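You operate a simulated robot arm through the tools that you are given. There is no shell and no other tool. Be economical: measure what you need, move in short steps, check, and stop when the job is done.

The job below is to be done with a simulated robot arm. You get a single attempt, and the scene is never put back.

## Task
Pull the middle tilt bin open.

It is judged by the outcome, as a careful person would: the job done as asked, and still so three seconds after it is handed in. It fails if anything else is knocked over, pushed out of place, dropped, spilled or broken.

## Robot
A 7-joint arm with a two-finger parallel gripper on a trunk, on a base that drives. Base frame: it is fixed to the floor where the robot stands at the start and does not move with it; the origin is under the middle of the robot, x ahead of it, y to its left, z up. Units: mm, degrees, N and s.
With the tool pointing down near the work surface it reaches from about 460 to 920 mm from the robot's upright axis, wherever it stands. Its first joint turns from -115.0 to 115.0 degrees. Places, roughly: middle tilt bin [600, 0, 1200]. Payload 3.91 kg.
The tool frame sits at the grasp point between the pads (the TCP): z along the fingers, y along the line on which they close. The tips reach 30 mm beyond it. Largest opening 110 mm; finger width 20, thickness 10; the body of the gripper, 48 by 112 mm, starts 55 mm behind the TCP.
Orientation is that of the tool frame in the base frame, as [roll, pitch, yaw] about the fixed x, y, z axes, in that order (R = Rz(yaw) Ry(pitch) Rx(roll)). With the fingers straight down and closing along the base's y, the tool's x points along the base's -x, its y along +y and its z along -z.

## Interface
- The arm moves only by the tool play_rows. Its argument "plan" is one flat list of numbers, 7 for each row, row after row: the opening, from 0 (shut) to 1 (fully open), then the shift along the base's x, y, z in mm, then the turn, a rotation vector about the base's x, y, z in degrees. In form: [grip, x, y, z, wx, wy, wz, grip, x, y, z, wx, wy, wz, ...]. A call has 1 to 20 rows; each row is the pose to reach, as a shift and turn from the pose commanded when the call began. A row lasts 0.2 s, in which the tool goes at most 50 mm and 8.6 degrees; a call with a longer step from one row to the next is refused whole, and so is a gripper value outside its range. A pose out of reach is approached as far as the arm can. The call stops where the force on the tool passes 40 N (or 10 N more than at its start, if that is more) or the arm is blocked; 0.2 s more then pass. Each finger travels about 153 mm/s and halts on what it meets, pressing with about 40 N; the grip force reading is that of the motor and also rises with nothing between the fingers. The clock runs only during rows and for 0.2 s after the last one: add rows that repeat a pose to give the fingers time. It gives the time, the measured TCP pose, the force on the tool (base axes), the opening and the grip force at its end, in the units of the frame above (readings bear some noise).
- Cameras (640 x 400 px; columns grow to the right, rows downward): "scene" is now at [225.7, 166.7, 1560]; the picture's right is [-0.42, -0.91, 0.00], its down [-0.40, 0.18, -0.90] and it looks along [0.81, -0.37, -0.44] (base axes); focal length 280 px, centre (320, 200). "wrist" rides on the gripper at [72, 17, -103] in the tool frame; the picture's right is [-0.23, 0.97, 0.00], its down [-0.76, -0.18, -0.62] and it looks along [-0.61, -0.14, 0.78] (tool axes); focal length 222 px, centre (320, 200).
- capture(camera): a new picture of that camera. It takes no simulated time.
- move_column(by): slides the trunk up (or, below 0, down) by that many mm; the arm and the scene camera ride with it, the base frame stays. It gives what a move gives, with no picture.
- drive_base(legs): drives the robot by 1 to 6 legs, each [ahead, left, turn to the left] in mm, mm and degrees, along the robot's own axes; the way and the turn of a leg run together, so that a leg with both is an arc; at most 1500 mm and 180 degrees a leg. The arm and the cameras ride along, it lands a little off, and it stops where it bumps. It gives what a move gives.
- pan_tilt(pan, tilt): turns the head with the scene camera to pan (to the left, within 80 degrees either way) and tilt (down, from -29 to 69), counted from straight ahead of the robot. It gives what a move gives.
- pixel_to_xyz(camera, pixels): for up to 12 pixels [column, row] of the newest picture of that camera ("zoom" is the newest enlarged one), the place [x, y, z] in the base frame of the surface seen there, good to about 2 mm. It takes no simulated time.
- enlarge(camera, box): a new picture of the part [left, top, right, bottom] of that camera's present view, enlarged. It takes no simulated time.
- close_job(): hands the job in; it is judged then, once.

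Go step by step. Measure first, check grasps and placings, and put right what went wrong. The budget is 80 turns and 60 pictures, counting those below and the enlarged ones. Unless the task says otherwise, let go and move clear before handing in, and close with one line.

The tools are called after ">>>" by a JSON object that holds its "op" and its "data". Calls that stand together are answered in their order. play_rows: Moves the arm, as the interface text tells. Its arguments: {"type":"object","properties":{"plan":{"type":"array","items":{"type":"number"}}},"required":["plan"]} The other tools are called the same way: move_column (by) slides the trunk up or down; drive_base (legs) drives the base; pan_tilt (pan, tilt) turns the head that bears the scene camera; capture (camera) takes a picture; pixel_to_xyz (camera, pixels) gives the place of the surface under pixels of a picture; enlarge (camera, box) takes an enlarged picture of a part of a camera's view; close_job () hands the job in.

At the start:

```text
time_s: 0.0
eef_pos: [473.2, -91.9, 1418.2]
tcp_rot: [179.9, 0.0, -179.9]
ft_force: [-0.6, 0.3, 0.0]
opening: 110.1
grasp_force: 0.0
trunk travel left (down, up): [-886.0, 104.0]
robot x, y, heading: [-1.4, -0.7, -0.0]
head pan, tilt: [-24.5, 26.4]
```

scene: 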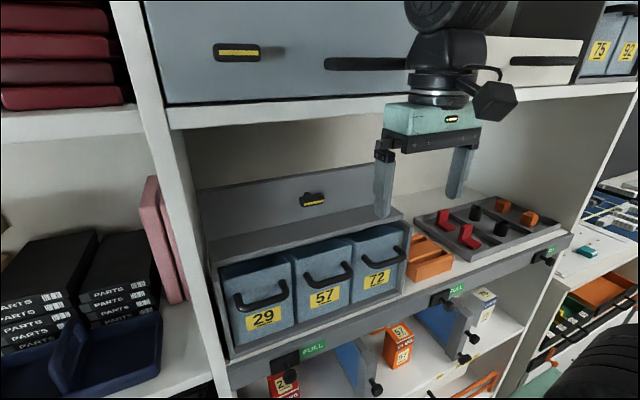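
wrist: 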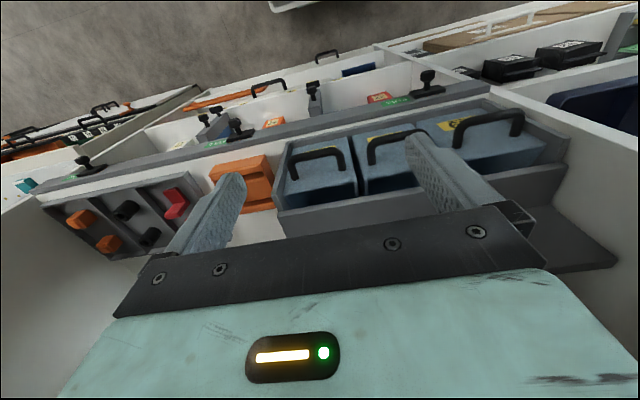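

The scene shows three tilt bins labelled 29, 57, 72; the middle is 57 with a handle around pixel (328,275). I'll enlarge and measure it.

>>> {"op": "enlarge", "data": {"camera": "scene", "box": [200, 200, 440, 350]}}

>>> {"op": "pixel_to_xyz", "data": {"camera": "scene", "pixels": [[307, 278], [328, 282], [350, 268], [324, 296], [297, 262], [347, 242], [240, 300], [285, 290], [365, 258], [400, 250], [225, 268], [232, 345]]}}

```text
2.67 times, centred on (320, 275) of scene
```

zoom: 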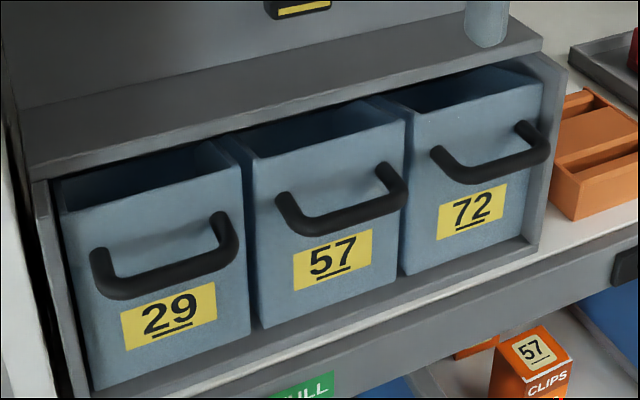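

```text
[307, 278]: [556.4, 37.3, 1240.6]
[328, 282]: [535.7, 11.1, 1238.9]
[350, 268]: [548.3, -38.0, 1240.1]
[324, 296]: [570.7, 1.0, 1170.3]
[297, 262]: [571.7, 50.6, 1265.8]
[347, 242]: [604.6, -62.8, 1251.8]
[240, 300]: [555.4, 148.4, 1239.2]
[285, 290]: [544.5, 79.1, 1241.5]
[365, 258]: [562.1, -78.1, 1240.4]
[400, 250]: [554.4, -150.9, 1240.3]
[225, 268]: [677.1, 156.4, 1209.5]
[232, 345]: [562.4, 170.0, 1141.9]
```

The middle bin (57) has a horizontal bar handle at about x 536, z 1240. I'll measure the bar, its posts and the face more finely.

>>> {"op": "pixel_to_xyz", "data": {"camera": "zoom", "pixels": [[303, 222], [345, 210], [345, 217], [345, 224], [345, 195], [345, 160], [400, 200], [381, 170], [282, 200], [345, 140], [320, 310], [255, 322]]}}

>>> {"op": "pixel_to_xyz", "data": {"camera": "scene", "pixels": [[300, 115], [250, 120], [230, 90], [300, 90], [355, 65], [313, 200], [330, 325], [300, 185]]}}

```text
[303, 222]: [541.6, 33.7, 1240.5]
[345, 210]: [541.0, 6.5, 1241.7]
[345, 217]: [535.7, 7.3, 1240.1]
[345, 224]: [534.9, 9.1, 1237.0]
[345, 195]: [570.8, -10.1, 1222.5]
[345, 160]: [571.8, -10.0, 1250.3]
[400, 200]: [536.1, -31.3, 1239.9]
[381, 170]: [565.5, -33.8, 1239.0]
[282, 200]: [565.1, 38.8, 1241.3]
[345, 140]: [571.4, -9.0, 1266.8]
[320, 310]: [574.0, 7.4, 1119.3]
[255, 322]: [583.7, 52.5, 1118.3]
```

```text
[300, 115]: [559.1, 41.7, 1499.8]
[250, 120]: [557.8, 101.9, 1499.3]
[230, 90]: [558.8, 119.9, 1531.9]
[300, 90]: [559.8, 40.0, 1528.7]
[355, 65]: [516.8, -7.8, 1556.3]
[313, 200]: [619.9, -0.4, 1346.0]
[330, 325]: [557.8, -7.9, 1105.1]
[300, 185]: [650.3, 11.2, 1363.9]
```

The bar is about 12 mm thick, centred near [541, 2, 1236], with a 24 mm gap to the bin face at x 571. I'll back the base off for room, then turn the tool 90° so it closes across the bar.

>>> {"op": "drive_base", "data": {"legs": [[-170, 0, 0]]}}

>>> {"op": "play_rows", "data": {"plan": [1, 0, 0, 0, 0, 0, 8, 1, 0, 8, 0, 0, 0, 16, 1, 0, 16, 0, 0, 0, 24, 1, 0, 24, 0, 0, 0, 32, 1, 0, 32, 0, 0, 0, 40, 1, 0, 40, 0, 0, 0, 48, 1, 0, 48, 0, 0, 0, 56, 1, 0, 56, 0, 0, 0, 64, 1, 0, 64, 0, 0, 0, 72, 1, 0, 75, 0, 0, 0, 80, 1, 0, 85, 0, 0, 0, 88, 1, 0, 94, 0, 0, 0, 90]}}

```text
time_s: 1.5
eef_pos: [302.6, -89.5, 1417.5]
tcp_rot: [-180.0, 0.1, -179.8]
ft_force: [-0.4, 0.0, 0.1]
opening: 109.8
grasp_force: 0.1
trunk travel left (down, up): [-886.0, 104.0]
robot x, y, heading: [-170.2, -0.9, 0.1]
head pan, tilt: [-24.5, 26.4]
```

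```text
time_s: 4.1
eef_pos: [303.5, 4.6, 1417.6]
tcp_rot: [180.0, 0.0, -89.7]
ft_force: [0.8, -0.1, 1.7]
opening: 110.1
grasp_force: 0.1
trunk travel left (down, up): [-886.0, 104.0]
robot x, y, heading: [-171.5, 0.6, 0.4]
head pan, tilt: [-24.5, 26.4]
```

The tool is turned correctly. Now I'll pitch it to 30° below horizontal, narrow the opening and go to a stand-off before the bar.

>>> {"op": "play_rows", "data": {"plan": [0.8, 20, 0, -17, 0, -7.5, 0, 0.6, 39, 0, -34, 0, -15, 0, 0.4, 58, -1, -50, 0, -22.5, 0, 0.29, 78, -1, -67, 0, -30, 0, 0.29, 97, -1, -84, 0, -37.5, 0, 0.29, 117, -2, -101, 0, -45, 0, 0.29, 136, -2, -118, 0, -52.5, 0, 0.29, 156, -2, -134, 0, -60, 0, 0.29, 156, -2, -134, 0, -60, 0]}}

>>> {"op": "capture", "data": {"camera": "scene"}}

>>> {"op": "capture", "data": {"camera": "wrist"}}

```text
time_s: 6.1
eef_pos: [467.3, 8.5, 1286.7]
tcp_rot: [-119.9, -0.1, -89.9]
ft_force: [0.0, -0.3, 0.0]
opening: 32.0
grasp_force: 0.1
out of reach, approached as far as the arm can: row 8, 9
trunk travel left (down, up): [-886.0, 104.0]
robot x, y, heading: [-169.2, 1.1, 0.3]
head pan, tilt: [-24.5, 26.4]
```

```text
56 pictures are left
```

scene: 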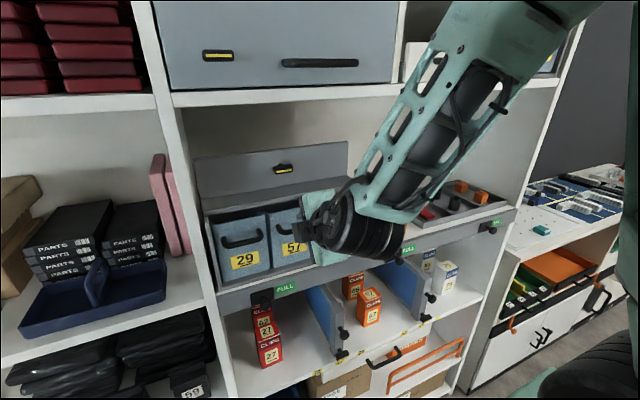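

```text
55 pictures are left
```

wrist: 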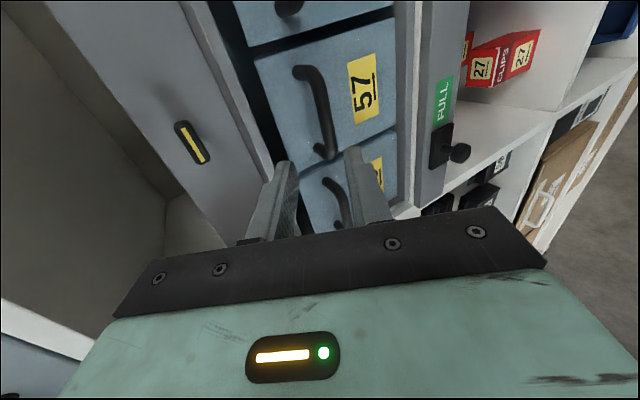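

The pose at the stand-off is right at the arm's limit (rows 8, 9 fell short), likely because the shoulder is too high. I'll retreat a bit, lower the trunk, and try again.

>>> {"op": "play_rows", "data": {"plan": [0.29, -30, 0, 25, 0, 0, 0, 0.29, -60, 0, 50, 0, 0, 0, 0.29, -80, 0, 80, 0, 0, 0, 0.29, -80, 0, 110, 0, 0, 0]}}

>>> {"op": "move_column", "data": {"by": -180}}

```text
time_s: 7.1
eef_pos: [391.8, 12.3, 1400.9]
tcp_rot: [-119.5, 0.0, -89.9]
ft_force: [-1.1, 1.6, -1.0]
opening: 31.8
grasp_force: 0.1
out of reach, approached as far as the arm can: row 1, 2, 3, 4
trunk travel left (down, up): [-886.0, 104.0]
robot x, y, heading: [-168.3, -4.9, 0.1]
head pan, tilt: [-24.5, 26.4]
```

```text
time_s: 9.1
eef_pos: [393.1, 11.9, 1219.2]
tcp_rot: [-119.5, 0.1, -89.9]
ft_force: [0.3, 0.8, 0.7]
opening: 32.0
grasp_force: 0.1
trunk travel left (down, up): [-706.0, 284.0]
robot x, y, heading: [-169.0, -0.8, 0.1]
head pan, tilt: [-24.5, 26.4]
```

Trunk is lower; now I'll test going to the stand-off [460, 2, 1283].

>>> {"op": "play_rows", "data": {"plan": [0.29, 0, -3, 25, 0, 0, 0, 0.29, 0, -6, 50, 0, 0, 0, 0.29, 20, -10, 64, 0, 0, 0, 0.29, 45, -10, 64, 0, 0, 0, 0.29, 67, -10, 64, 0, 0, 0, 0.29, 67, -10, 64, 0, 0, 0]}}

>>> {"op": "capture", "data": {"camera": "wrist"}}

```text
time_s: 10.5
eef_pos: [458.3, 0.5, 1284.4]
tcp_rot: [-119.4, 0.1, -89.9]
ft_force: [0.3, 0.4, 0.5]
opening: 31.7
grasp_force: 0.1
out of reach, approached as far as the arm can: row 1, 2, 3
trunk travel left (down, up): [-706.0, 284.0]
robot x, y, heading: [-169.1, 2.0, 0.2]
head pan, tilt: [-24.5, 26.4]
```

```text
54 pictures are left
```

wrist: 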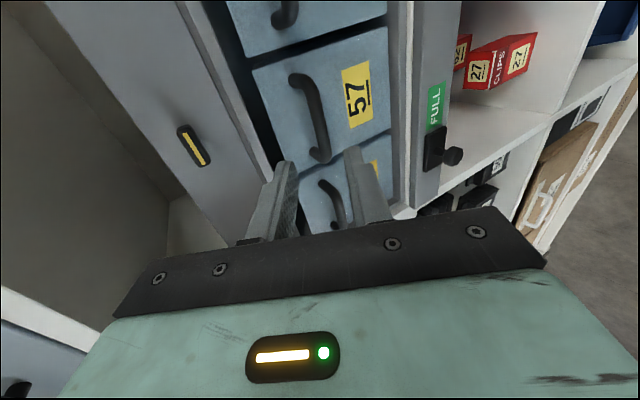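

Reach works here but it falls short when closer in, so I'll back the base another 120 mm to leave room for the pull, then return to the stand-off.

>>> {"op": "drive_base", "data": {"legs": [[-120, 0, 0]]}}

>>> {"op": "play_rows", "data": {"plan": [0.29, 30, 0, 0, 0, 0, 0, 0.29, 60, 0, 0, 0, 0, 0, 0.29, 90, 0, 0, 0, 0, 0, 0.29, 120, 0, 0, 0, 0, 0, 0.29, 120, 0, 0, 0, 0, 0]}}

>>> {"op": "capture", "data": {"camera": "wrist"}}

```text
time_s: 11.3
eef_pos: [442.8, -8.1, 1285.0]
tcp_rot: [-119.3, 0.0, -90.4]
ft_force: [-0.5, 0.0, -0.1]
opening: 32.1
grasp_force: 0.1
trunk travel left (down, up): [-706.0, 284.0]
robot x, y, heading: [-184.0, -2.7, -0.6]
head pan, tilt: [-24.5, 26.4]
stopped in leg 1: the robot was blocked; the commanded pose is now the measured one
```

```text
time_s: 12.3
eef_pos: [552.5, -7.0, 1284.0]
tcp_rot: [-119.4, 0.1, -90.4]
ft_force: [-23.9, -3.5, 8.1]
opening: 30.8
grasp_force: 0.1
trunk travel left (down, up): [-706.0, 284.0]
robot x, y, heading: [-185.2, -5.3, -0.4]
head pan, tilt: [-24.5, 26.4]
stopped in row 5: the force on the tool passed its limit (the readings are from after the stop); the commanded pose is now the measured one
```

```text
53 pictures are left
```

wrist: 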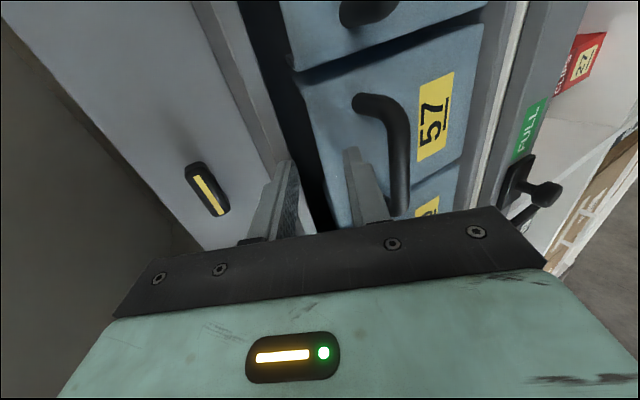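

The base was blocked after 15 mm, so the chained move overshot and the lower finger touched the bin face (lightly, nothing displaced). I'll retreat to the stand-off at once.

>>> {"op": "play_rows", "data": {"plan": [0.29, -30, 0, 0, 0, 0, 0, 0.29, -60, 4, 0, 0, 0, 0, 0.29, -92, 9, 0, 0, 0, 0.4, 0.29, -92, 9, 0, 0, 0, 0.4]}}

>>> {"op": "capture", "data": {"camera": "wrist"}}

>>> {"op": "capture", "data": {"camera": "scene"}}

```text
time_s: 13.3
eef_pos: [462.2, 1.8, 1282.4]
tcp_rot: [-119.6, 0.0, -89.9]
ft_force: [0.1, -0.3, 0.8]
opening: 32.0
grasp_force: 0.0
trunk travel left (down, up): [-706.0, 284.0]
robot x, y, heading: [-185.7, -7.8, -0.6]
head pan, tilt: [-24.5, 26.4]
```

```text
52 pictures are left
```

wrist: 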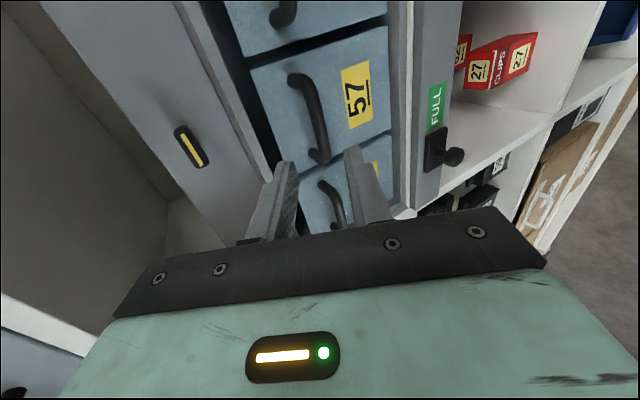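

```text
51 pictures are left
```

scene: 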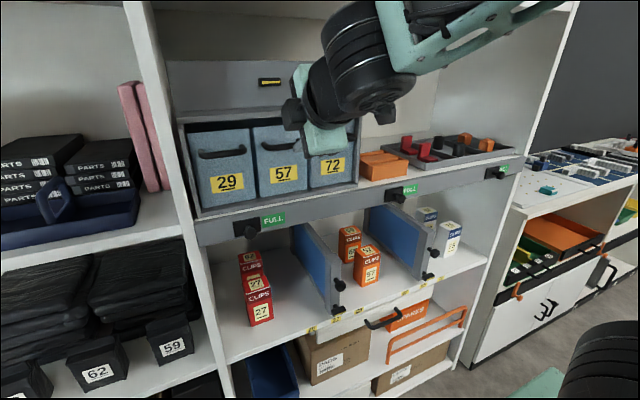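

All is in place and the bins are unchanged. I'll re-measure the bar from the wrist view at (310,115) and around.

>>> {"op": "pixel_to_xyz", "data": {"camera": "wrist", "pixels": [[305, 90], [312, 110], [318, 130], [320, 150], [319, 120], [308, 115], [335, 100], [265, 90]]}}

>>> {"op": "pixel_to_xyz", "data": {"camera": "scene", "pixels": [[274, 172], [285, 172], [270, 150], [292, 172], [270, 130]]}}

```text
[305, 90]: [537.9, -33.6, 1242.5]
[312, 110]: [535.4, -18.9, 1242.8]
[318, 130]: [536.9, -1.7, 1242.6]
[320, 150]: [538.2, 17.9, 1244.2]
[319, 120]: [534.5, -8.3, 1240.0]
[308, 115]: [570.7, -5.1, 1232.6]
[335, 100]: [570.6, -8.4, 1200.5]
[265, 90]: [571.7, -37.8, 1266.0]
```

```text
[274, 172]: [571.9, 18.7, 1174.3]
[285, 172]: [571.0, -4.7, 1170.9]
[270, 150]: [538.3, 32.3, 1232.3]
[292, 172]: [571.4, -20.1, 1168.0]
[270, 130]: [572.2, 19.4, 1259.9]
```

Bar centre confirmed at about [540, 2, 1238]. I'll advance along the finger axis with the bar between the fingers and stop before closing.

>>> {"op": "play_rows", "data": {"plan": [0.29, 16, 0, -9, 0, 0, 0, 0.29, 32, 0, -18, 0, 0, 0, 0.29, 48, 0, -27, 0, 0, 0, 0.29, 58, 0, -33, 0, 0, 0, 0.29, 66, 0, -37.5, 0, 0, 0, 0.29, 66, 0, -37.5, 0, 0, 0]}}

>>> {"op": "capture", "data": {"camera": "wrist"}}

```text
time_s: 14.7
eef_pos: [529.4, 1.2, 1245.0]
tcp_rot: [-119.5, 0.2, -89.9]
ft_force: [0.2, 0.2, 0.0]
opening: 32.0
grasp_force: 0.0
trunk travel left (down, up): [-706.0, 284.0]
robot x, y, heading: [-183.9, -1.8, -0.4]
head pan, tilt: [-24.5, 26.4]
```

```text
50 pictures are left
```

wrist: 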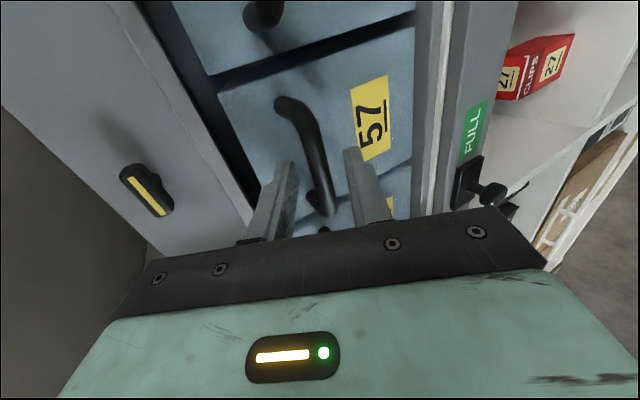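

The bar (322,185) sits between the fingers with no contact force. Closing now.

>>> {"op": "play_rows", "data": {"plan": [0.2, 0, 0, 0, 0, 0, 0, 0.1, 0, 0, 0, 0, 0, 0, 0.0, 0, 0, 0, 0, 0, 0, 0.0, 0, 0, 0, 0, 0, 0]}}

```text
time_s: 15.7
eef_pos: [528.1, 0.7, 1245.3]
tcp_rot: [-119.5, 0.1, -90.1]
ft_force: [-2.8, -0.6, -3.6]
opening: 11.6
grasp_force: 45.5
trunk travel left (down, up): [-706.0, 284.0]
robot x, y, heading: [-183.8, -3.5, -0.5]
head pan, tilt: [-24.5, 26.4]
```

Gripping the bar at 11.6 mm. I'll pull along an arc about the bin's lower front edge, first 10°, and watch the forces.

>>> {"op": "play_rows", "data": {"plan": [0, -4.5, 0, -2, 0, -2.5, 0, 0, -9, 0, -4.3, 0, -5, 0, 0, -13, 0, -6.7, 0, -7.5, 0, 0, -17.2, 0, -9.2, 0, -10, 0]}}

>>> {"op": "capture", "data": {"camera": "scene"}}

```text
time_s: 16.7
eef_pos: [511.0, 1.3, 1236.8]
tcp_rot: [-109.3, 0.2, -90.1]
ft_force: [-4.1, -1.0, 9.5]
opening: 11.2
grasp_force: 45.4
trunk travel left (down, up): [-706.0, 284.0]
robot x, y, heading: [-187.9, -7.8, -0.2]
head pan, tilt: [-24.5, 26.4]
```

```text
49 pictures are left
```

scene: 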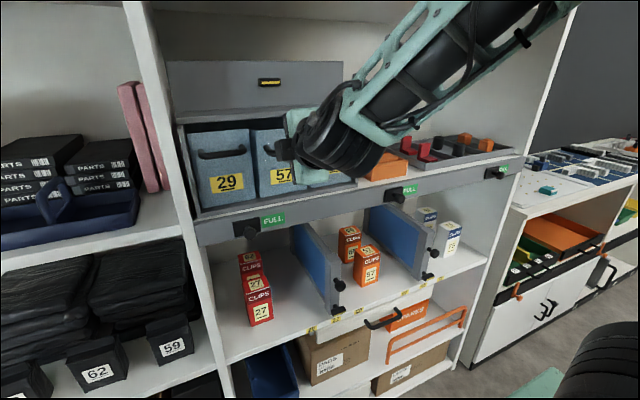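

Forces stay low and the middle bin's top is tipping out. Continuing the arc to about 22°.

>>> {"op": "play_rows", "data": {"plan": [0, -4, 0, -3, 0, -2.5, 0, 0, -8, 0, -6, 0, -5, 0, 0, -11.7, 0, -9, 0, -7.5, 0, 0, -15.3, 0, -12.1, 0, -10, 0]}}

>>> {"op": "capture", "data": {"camera": "scene"}}

>>> {"op": "capture", "data": {"camera": "wrist"}}

```text
time_s: 17.7
eef_pos: [496.4, 1.6, 1225.9]
tcp_rot: [-99.2, 0.1, -90.0]
ft_force: [-13.0, -4.2, 22.1]
opening: 11.7
grasp_force: 45.7
trunk travel left (down, up): [-706.0, 284.0]
robot x, y, heading: [-183.8, -4.3, -0.4]
head pan, tilt: [-24.5, 26.4]
```

```text
48 pictures are left
```

scene: 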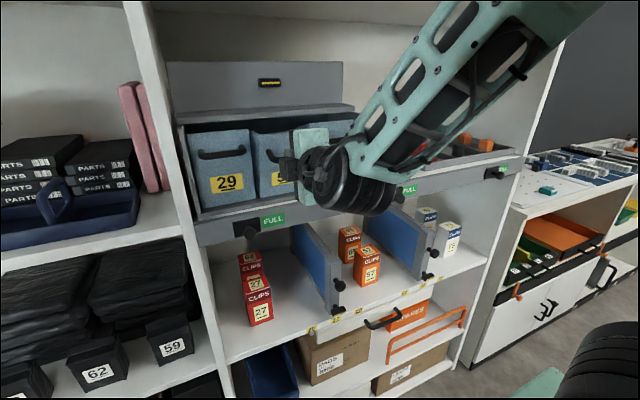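

```text
47 pictures are left
```

wrist: 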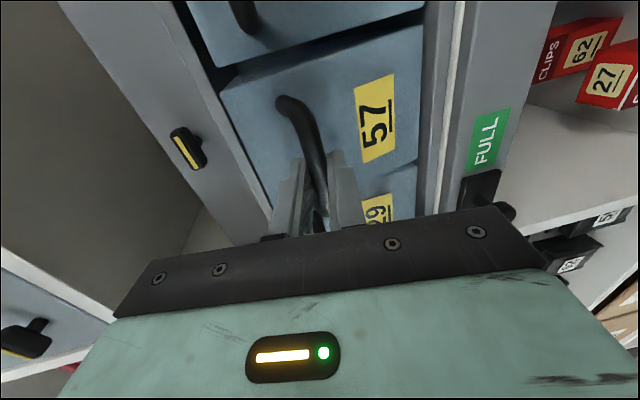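

Force is rising (22 N upward on the tool), so my arc drops too fast. I'll measure the actual bin tilt from the face.

>>> {"op": "pixel_to_xyz", "data": {"camera": "wrist", "pixels": [[250, 110], [300, 85], [340, 100], [345, 130], [400, 80], [395, 145], [415, 60], [310, 140], [320, 165], [300, 110]]}}

>>> {"op": "enlarge", "data": {"camera": "scene", "box": [180, 80, 380, 205]}}

```text
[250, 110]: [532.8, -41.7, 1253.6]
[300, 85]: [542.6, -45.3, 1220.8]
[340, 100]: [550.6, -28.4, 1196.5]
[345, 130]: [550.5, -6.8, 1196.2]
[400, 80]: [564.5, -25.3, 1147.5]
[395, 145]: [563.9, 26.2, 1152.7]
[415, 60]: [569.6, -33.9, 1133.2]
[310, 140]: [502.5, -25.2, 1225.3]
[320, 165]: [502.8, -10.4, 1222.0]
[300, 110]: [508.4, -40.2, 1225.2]
```

```text
3.20 times, centred on (280, 142) of scene
```

zoom: 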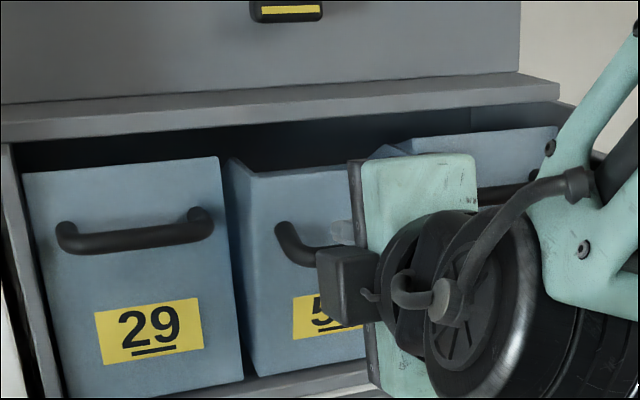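

The face tilts 17° and the line puts the hinge near [571, 1126], lower than assumed; the force is purely radial, so it isn't a stop. I'll follow the corrected arc.

>>> {"op": "play_rows", "data": {"plan": [0, -4, 0, -0.5, 0, -1.5, 0, 0, -9.4, 0, -5, 0, -4, 0, 0, -13.4, 0, -8.6, 0, -6.5, 0, 0, -17.2, 0, -12.5, 0, -9, 0]}}

>>> {"op": "capture", "data": {"camera": "wrist"}}

```text
time_s: 18.7
eef_pos: [480.2, 0.4, 1211.3]
tcp_rot: [-90.5, 0.0, -90.0]
ft_force: [-8.5, -5.6, 9.5]
opening: 11.4
grasp_force: 45.0
trunk travel left (down, up): [-706.0, 284.0]
robot x, y, heading: [-188.9, -0.9, -0.3]
head pan, tilt: [-24.5, 26.4]
```

```text
45 pictures are left
```

wrist: 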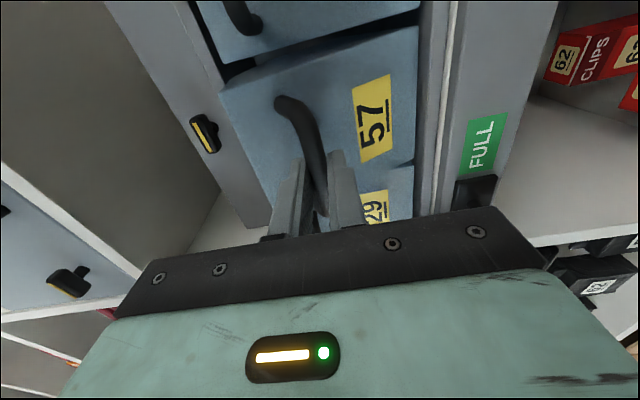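

Forces eased and the bin is at about 27°. Continuing another 10° while watching for the stop.

>>> {"op": "play_rows", "data": {"plan": [0, -4, 0, -3.5, 0, -2.5, 0, 0, -7.8, 0, -7.7, 0, -5, 0, 0, -11, 0, -12, 0, -7.5, 0, 0, -14.2, 0, -16.5, 0, -10, 0]}}

>>> {"op": "capture", "data": {"camera": "wrist"}}

>>> {"op": "pixel_to_xyz", "data": {"camera": "wrist", "pixels": [[250, 110], [345, 130], [400, 80], [395, 130], [330, 80]]}}

```text
time_s: 19.4
eef_pos: [480.5, 2.4, 1210.4]
tcp_rot: [-85.2, 0.2, -90.6]
ft_force: [-8.3, -4.2, 12.0]
opening: 11.3
grasp_force: 44.9
out of reach, approached as far as the arm can: row 1, 2, 3
trunk travel left (down, up): [-706.0, 284.0]
robot x, y, heading: [-185.9, -2.3, -0.5]
head pan, tilt: [-24.5, 26.4]
stopped in row 3: the force on the tool passed its limit (the readings are from after the stop); the commanded pose is now the measured one
```

```text
44 pictures are left
```

wrist: 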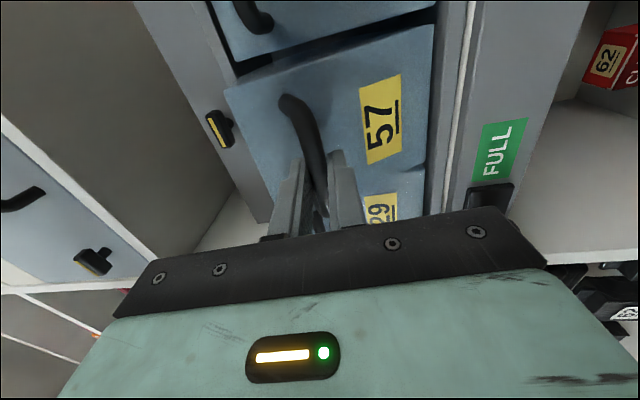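

```text
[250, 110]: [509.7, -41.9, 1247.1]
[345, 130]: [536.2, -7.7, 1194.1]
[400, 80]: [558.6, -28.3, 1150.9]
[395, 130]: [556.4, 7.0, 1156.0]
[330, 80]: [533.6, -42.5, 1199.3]
```

The bin is at 27° and the arm hit its reach limit because of the upward-turned tool. I'll swivel the tool back down about the round bar, which frees reach and squares it to the face.

>>> {"op": "play_rows", "data": {"plan": [0, 0, 0, 1.5, 0, 6, 0, 0, 0, 0, 3, 0, 12, 0, 0, 0.5, 0, 4.6, 0, 20, 0, 0, 0.5, 0, 4.6, 0, 20, 0]}}

>>> {"op": "capture", "data": {"camera": "wrist"}}

```text
time_s: 20.4
eef_pos: [480.7, 2.7, 1213.2]
tcp_rot: [-105.4, 0.0, -90.6]
ft_force: [-7.9, -6.1, 9.6]
opening: 11.6
grasp_force: 44.8
trunk travel left (down, up): [-706.0, 284.0]
robot x, y, heading: [-186.6, -2.9, -0.5]
head pan, tilt: [-24.5, 26.4]
```

```text
43 pictures are left
```

wrist: 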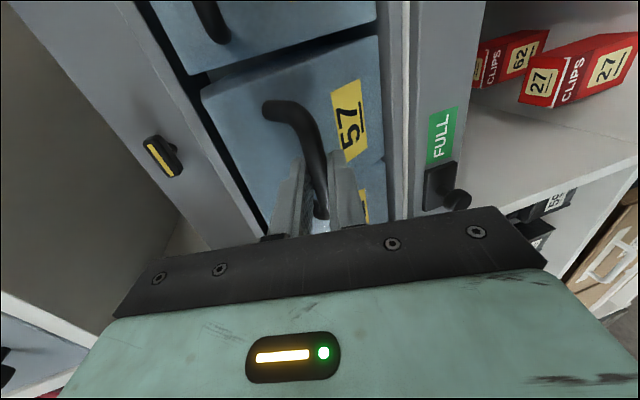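

The swivel worked and the grip holds. Now pulling the next ~10° along the arc without turning the tool.

>>> {"op": "play_rows", "data": {"plan": [0, -4, 0, -3, 0, 0, 0, 0, -7.7, 0, -6.7, 0, 0, 0, 0, -11, 0, -10.5, 0, 0, 0, 0, -14.2, 0, -14.5, 0, 0, 0, 0, -14.2, 0, -14.5, 0, 0, 0]}}

>>> {"op": "capture", "data": {"camera": "wrist"}}

>>> {"op": "pixel_to_xyz", "data": {"camera": "wrist", "pixels": [[230, 110], [330, 130], [345, 165], [360, 80], [260, 80]]}}

>>> {"op": "capture", "data": {"camera": "scene"}}

```text
time_s: 21.6
eef_pos: [467.1, 2.5, 1197.5]
tcp_rot: [-105.5, -0.1, -90.6]
ft_force: [1.5, -5.6, -1.2]
opening: 11.7
grasp_force: 44.9
trunk travel left (down, up): [-706.0, 284.0]
robot x, y, heading: [-184.8, -0.5, -0.4]
head pan, tilt: [-24.5, 26.4]
```

```text
42 pictures are left
```

wrist: 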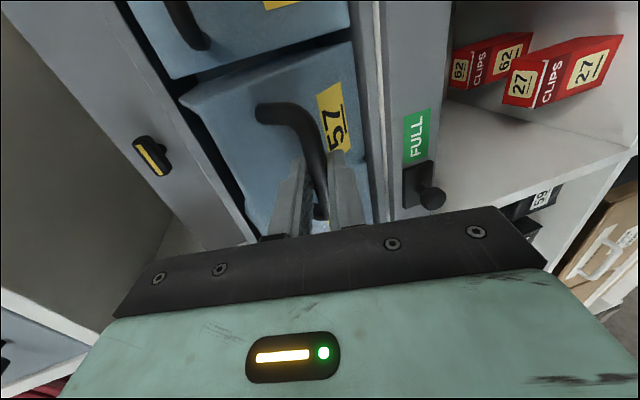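

```text
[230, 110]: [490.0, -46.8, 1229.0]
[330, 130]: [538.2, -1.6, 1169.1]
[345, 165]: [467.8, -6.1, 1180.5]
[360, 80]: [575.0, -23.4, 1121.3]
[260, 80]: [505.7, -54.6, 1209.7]
```

```text
41 pictures are left
```

scene: 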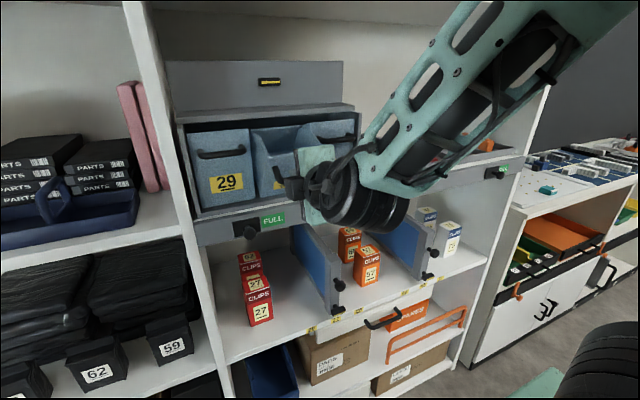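

The face is now at about 39° with almost no force, so there's no stop yet. Pulling another ~10°, tilting the tool slightly down to follow.

>>> {"op": "play_rows", "data": {"plan": [0, -3, 0, -3.5, 0, 2.5, 0, 0, -5.5, 0, -7, 0, 5, 0, 0, -8, 0, -11, 0, 7.5, 0, 0, -9.8, 0, -15.1, 0, 10, 0, 0, -9.8, 0, -15.1, 0, 10, 0]}}

>>> {"op": "capture", "data": {"camera": "wrist"}}

>>> {"op": "pixel_to_xyz", "data": {"camera": "wrist", "pixels": [[220, 120], [315, 130], [335, 110], [250, 85], [210, 130]]}}

```text
time_s: 22.8
eef_pos: [457.6, 2.0, 1186.2]
tcp_rot: [-115.1, -0.1, -90.6]
ft_force: [13.3, -1.0, 21.6]
opening: 11.8
grasp_force: 45.0
trunk travel left (down, up): [-706.0, 284.0]
robot x, y, heading: [-184.6, 0.8, -0.6]
head pan, tilt: [-24.5, 26.4]
```

```text
40 pictures are left
```

wrist: 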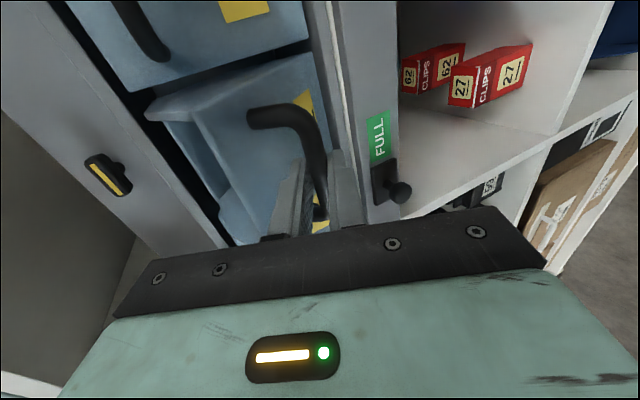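

```text
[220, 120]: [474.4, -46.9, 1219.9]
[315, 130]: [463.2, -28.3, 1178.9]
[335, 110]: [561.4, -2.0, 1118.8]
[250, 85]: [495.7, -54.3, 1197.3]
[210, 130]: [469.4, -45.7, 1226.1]
```

Resistance is now along the travel direction (13, 22 N), so the bin is at its stop, roughly 45° open. I'll relax the load slightly, open the fingers and back straight out.

>>> {"op": "play_rows", "data": {"plan": [0, 0.5, 0, 1.5, 0, 0, 0, 0.1, 0.5, 0, 1.5, 0, 0, 0, 0.2, 0.5, 0, 1.5, 0, 0, 0, 0.29, 0.5, 0, 1.5, 0, 0, 0, 0.29, 0.5, 0, 1.5, 0, 0, 0]}}

>>> {"op": "capture", "data": {"camera": "wrist"}}

```text
time_s: 24.0
eef_pos: [457.0, 2.7, 1183.3]
tcp_rot: [-115.5, -0.2, -90.5]
ft_force: [-1.1, -1.1, 0.2]
opening: 32.2
grasp_force: 0.1
trunk travel left (down, up): [-706.0, 284.0]
robot x, y, heading: [-184.3, -4.3, -0.4]
head pan, tilt: [-24.5, 26.4]
```

```text
39 pictures are left
```

wrist: 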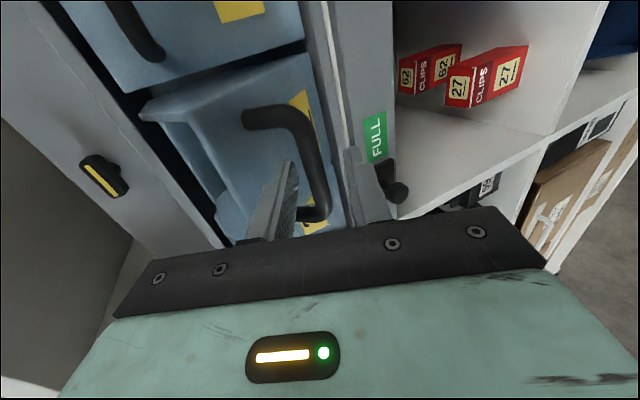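

Released, and the bin stays open. Backing out along the finger axis in small steps.

>>> {"op": "play_rows", "data": {"plan": [0.29, -9, 0, 4.3, 0, 0, 0, 0.29, -18, 0, 8.6, 0, 0, 0, 0.29, -27, 0, 13, 0, 0, 0, 0.29, -36, 0, 17, 0, 0, 0]}}

>>> {"op": "capture", "data": {"camera": "wrist"}}

```text
time_s: 25.0
eef_pos: [421.1, 2.4, 1201.8]
tcp_rot: [-115.5, -0.2, -90.6]
ft_force: [-0.1, -0.4, 0.1]
opening: 31.8
grasp_force: 0.0
trunk travel left (down, up): [-706.0, 284.0]
robot x, y, heading: [-186.4, -3.2, -0.3]
head pan, tilt: [-24.5, 26.4]
```

```text
38 pictures are left
```

wrist: 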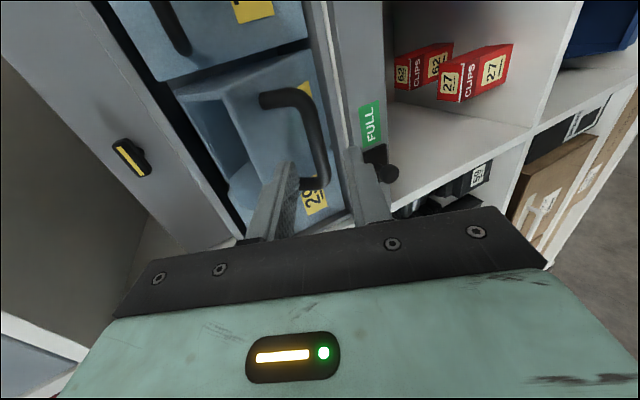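

The fingers are clear of the bar. Moving further back and pitching the tool down for clearance, then a final look.

>>> {"op": "play_rows", "data": {"plan": [0.29, -15, 0, 8, 0, 5, 0, 0.29, -30, 0, 16, 0, 10, 0, 0.29, -40, 0, 30, 0, 15, 0, 0.29, -45, 0, 50, 0, 20, 0, 0.29, -50, 0, 75, 0, 27, 0, 0.29, -55, 0, 105, 0, 34, 0, 0.29, -60, 0, 135, 0, 40, 0]}}

>>> {"op": "capture", "data": {"camera": "scene"}}

>>> {"op": "capture", "data": {"camera": "wrist"}}

```text
time_s: 26.6
eef_pos: [359.8, 0.9, 1335.3]
tcp_rot: [-155.6, -0.6, -90.2]
ft_force: [-0.1, -0.1, 0.1]
opening: 31.7
grasp_force: 0.1
out of reach, approached as far as the arm can: row 4, 5
trunk travel left (down, up): [-706.0, 284.0]
robot x, y, heading: [-188.9, -3.0, -0.7]
head pan, tilt: [-24.5, 26.4]
```

```text
37 pictures are left
```

scene: 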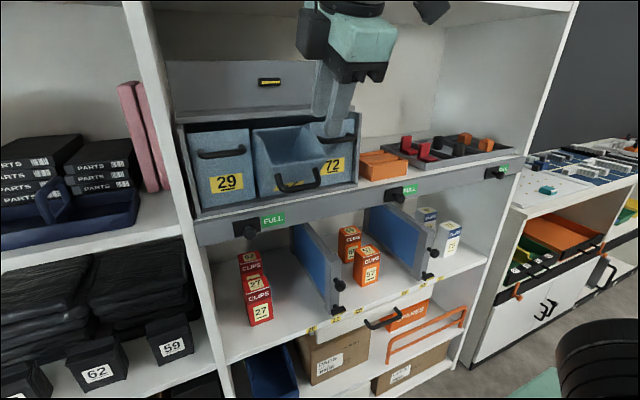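

```text
36 pictures are left
```

wrist: 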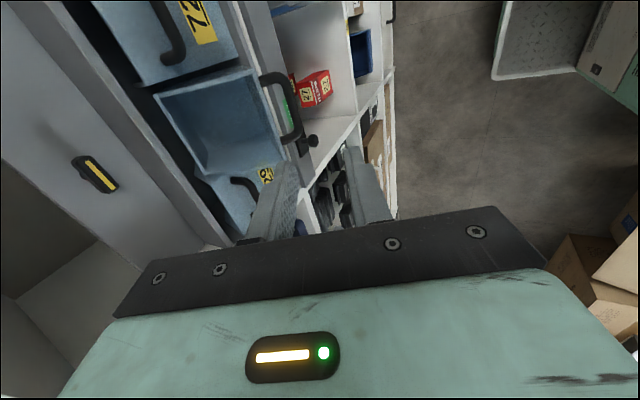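

Bin 57 hangs open at (290,160), its neighbours are still closed and undisturbed, and the arm is clear. Handing in.

>>> {"op": "close_job", "data": {}}

```text
The job is handed in.
```

The middle tilt bin (57) is pulled open to its stop, at roughly 45°, and stayed open after I let go. Bins 29 and 72 are still shut, and nothing in view had moved. While backing up, the base bumped something behind the robot, and I couldn't see whether it shifted.
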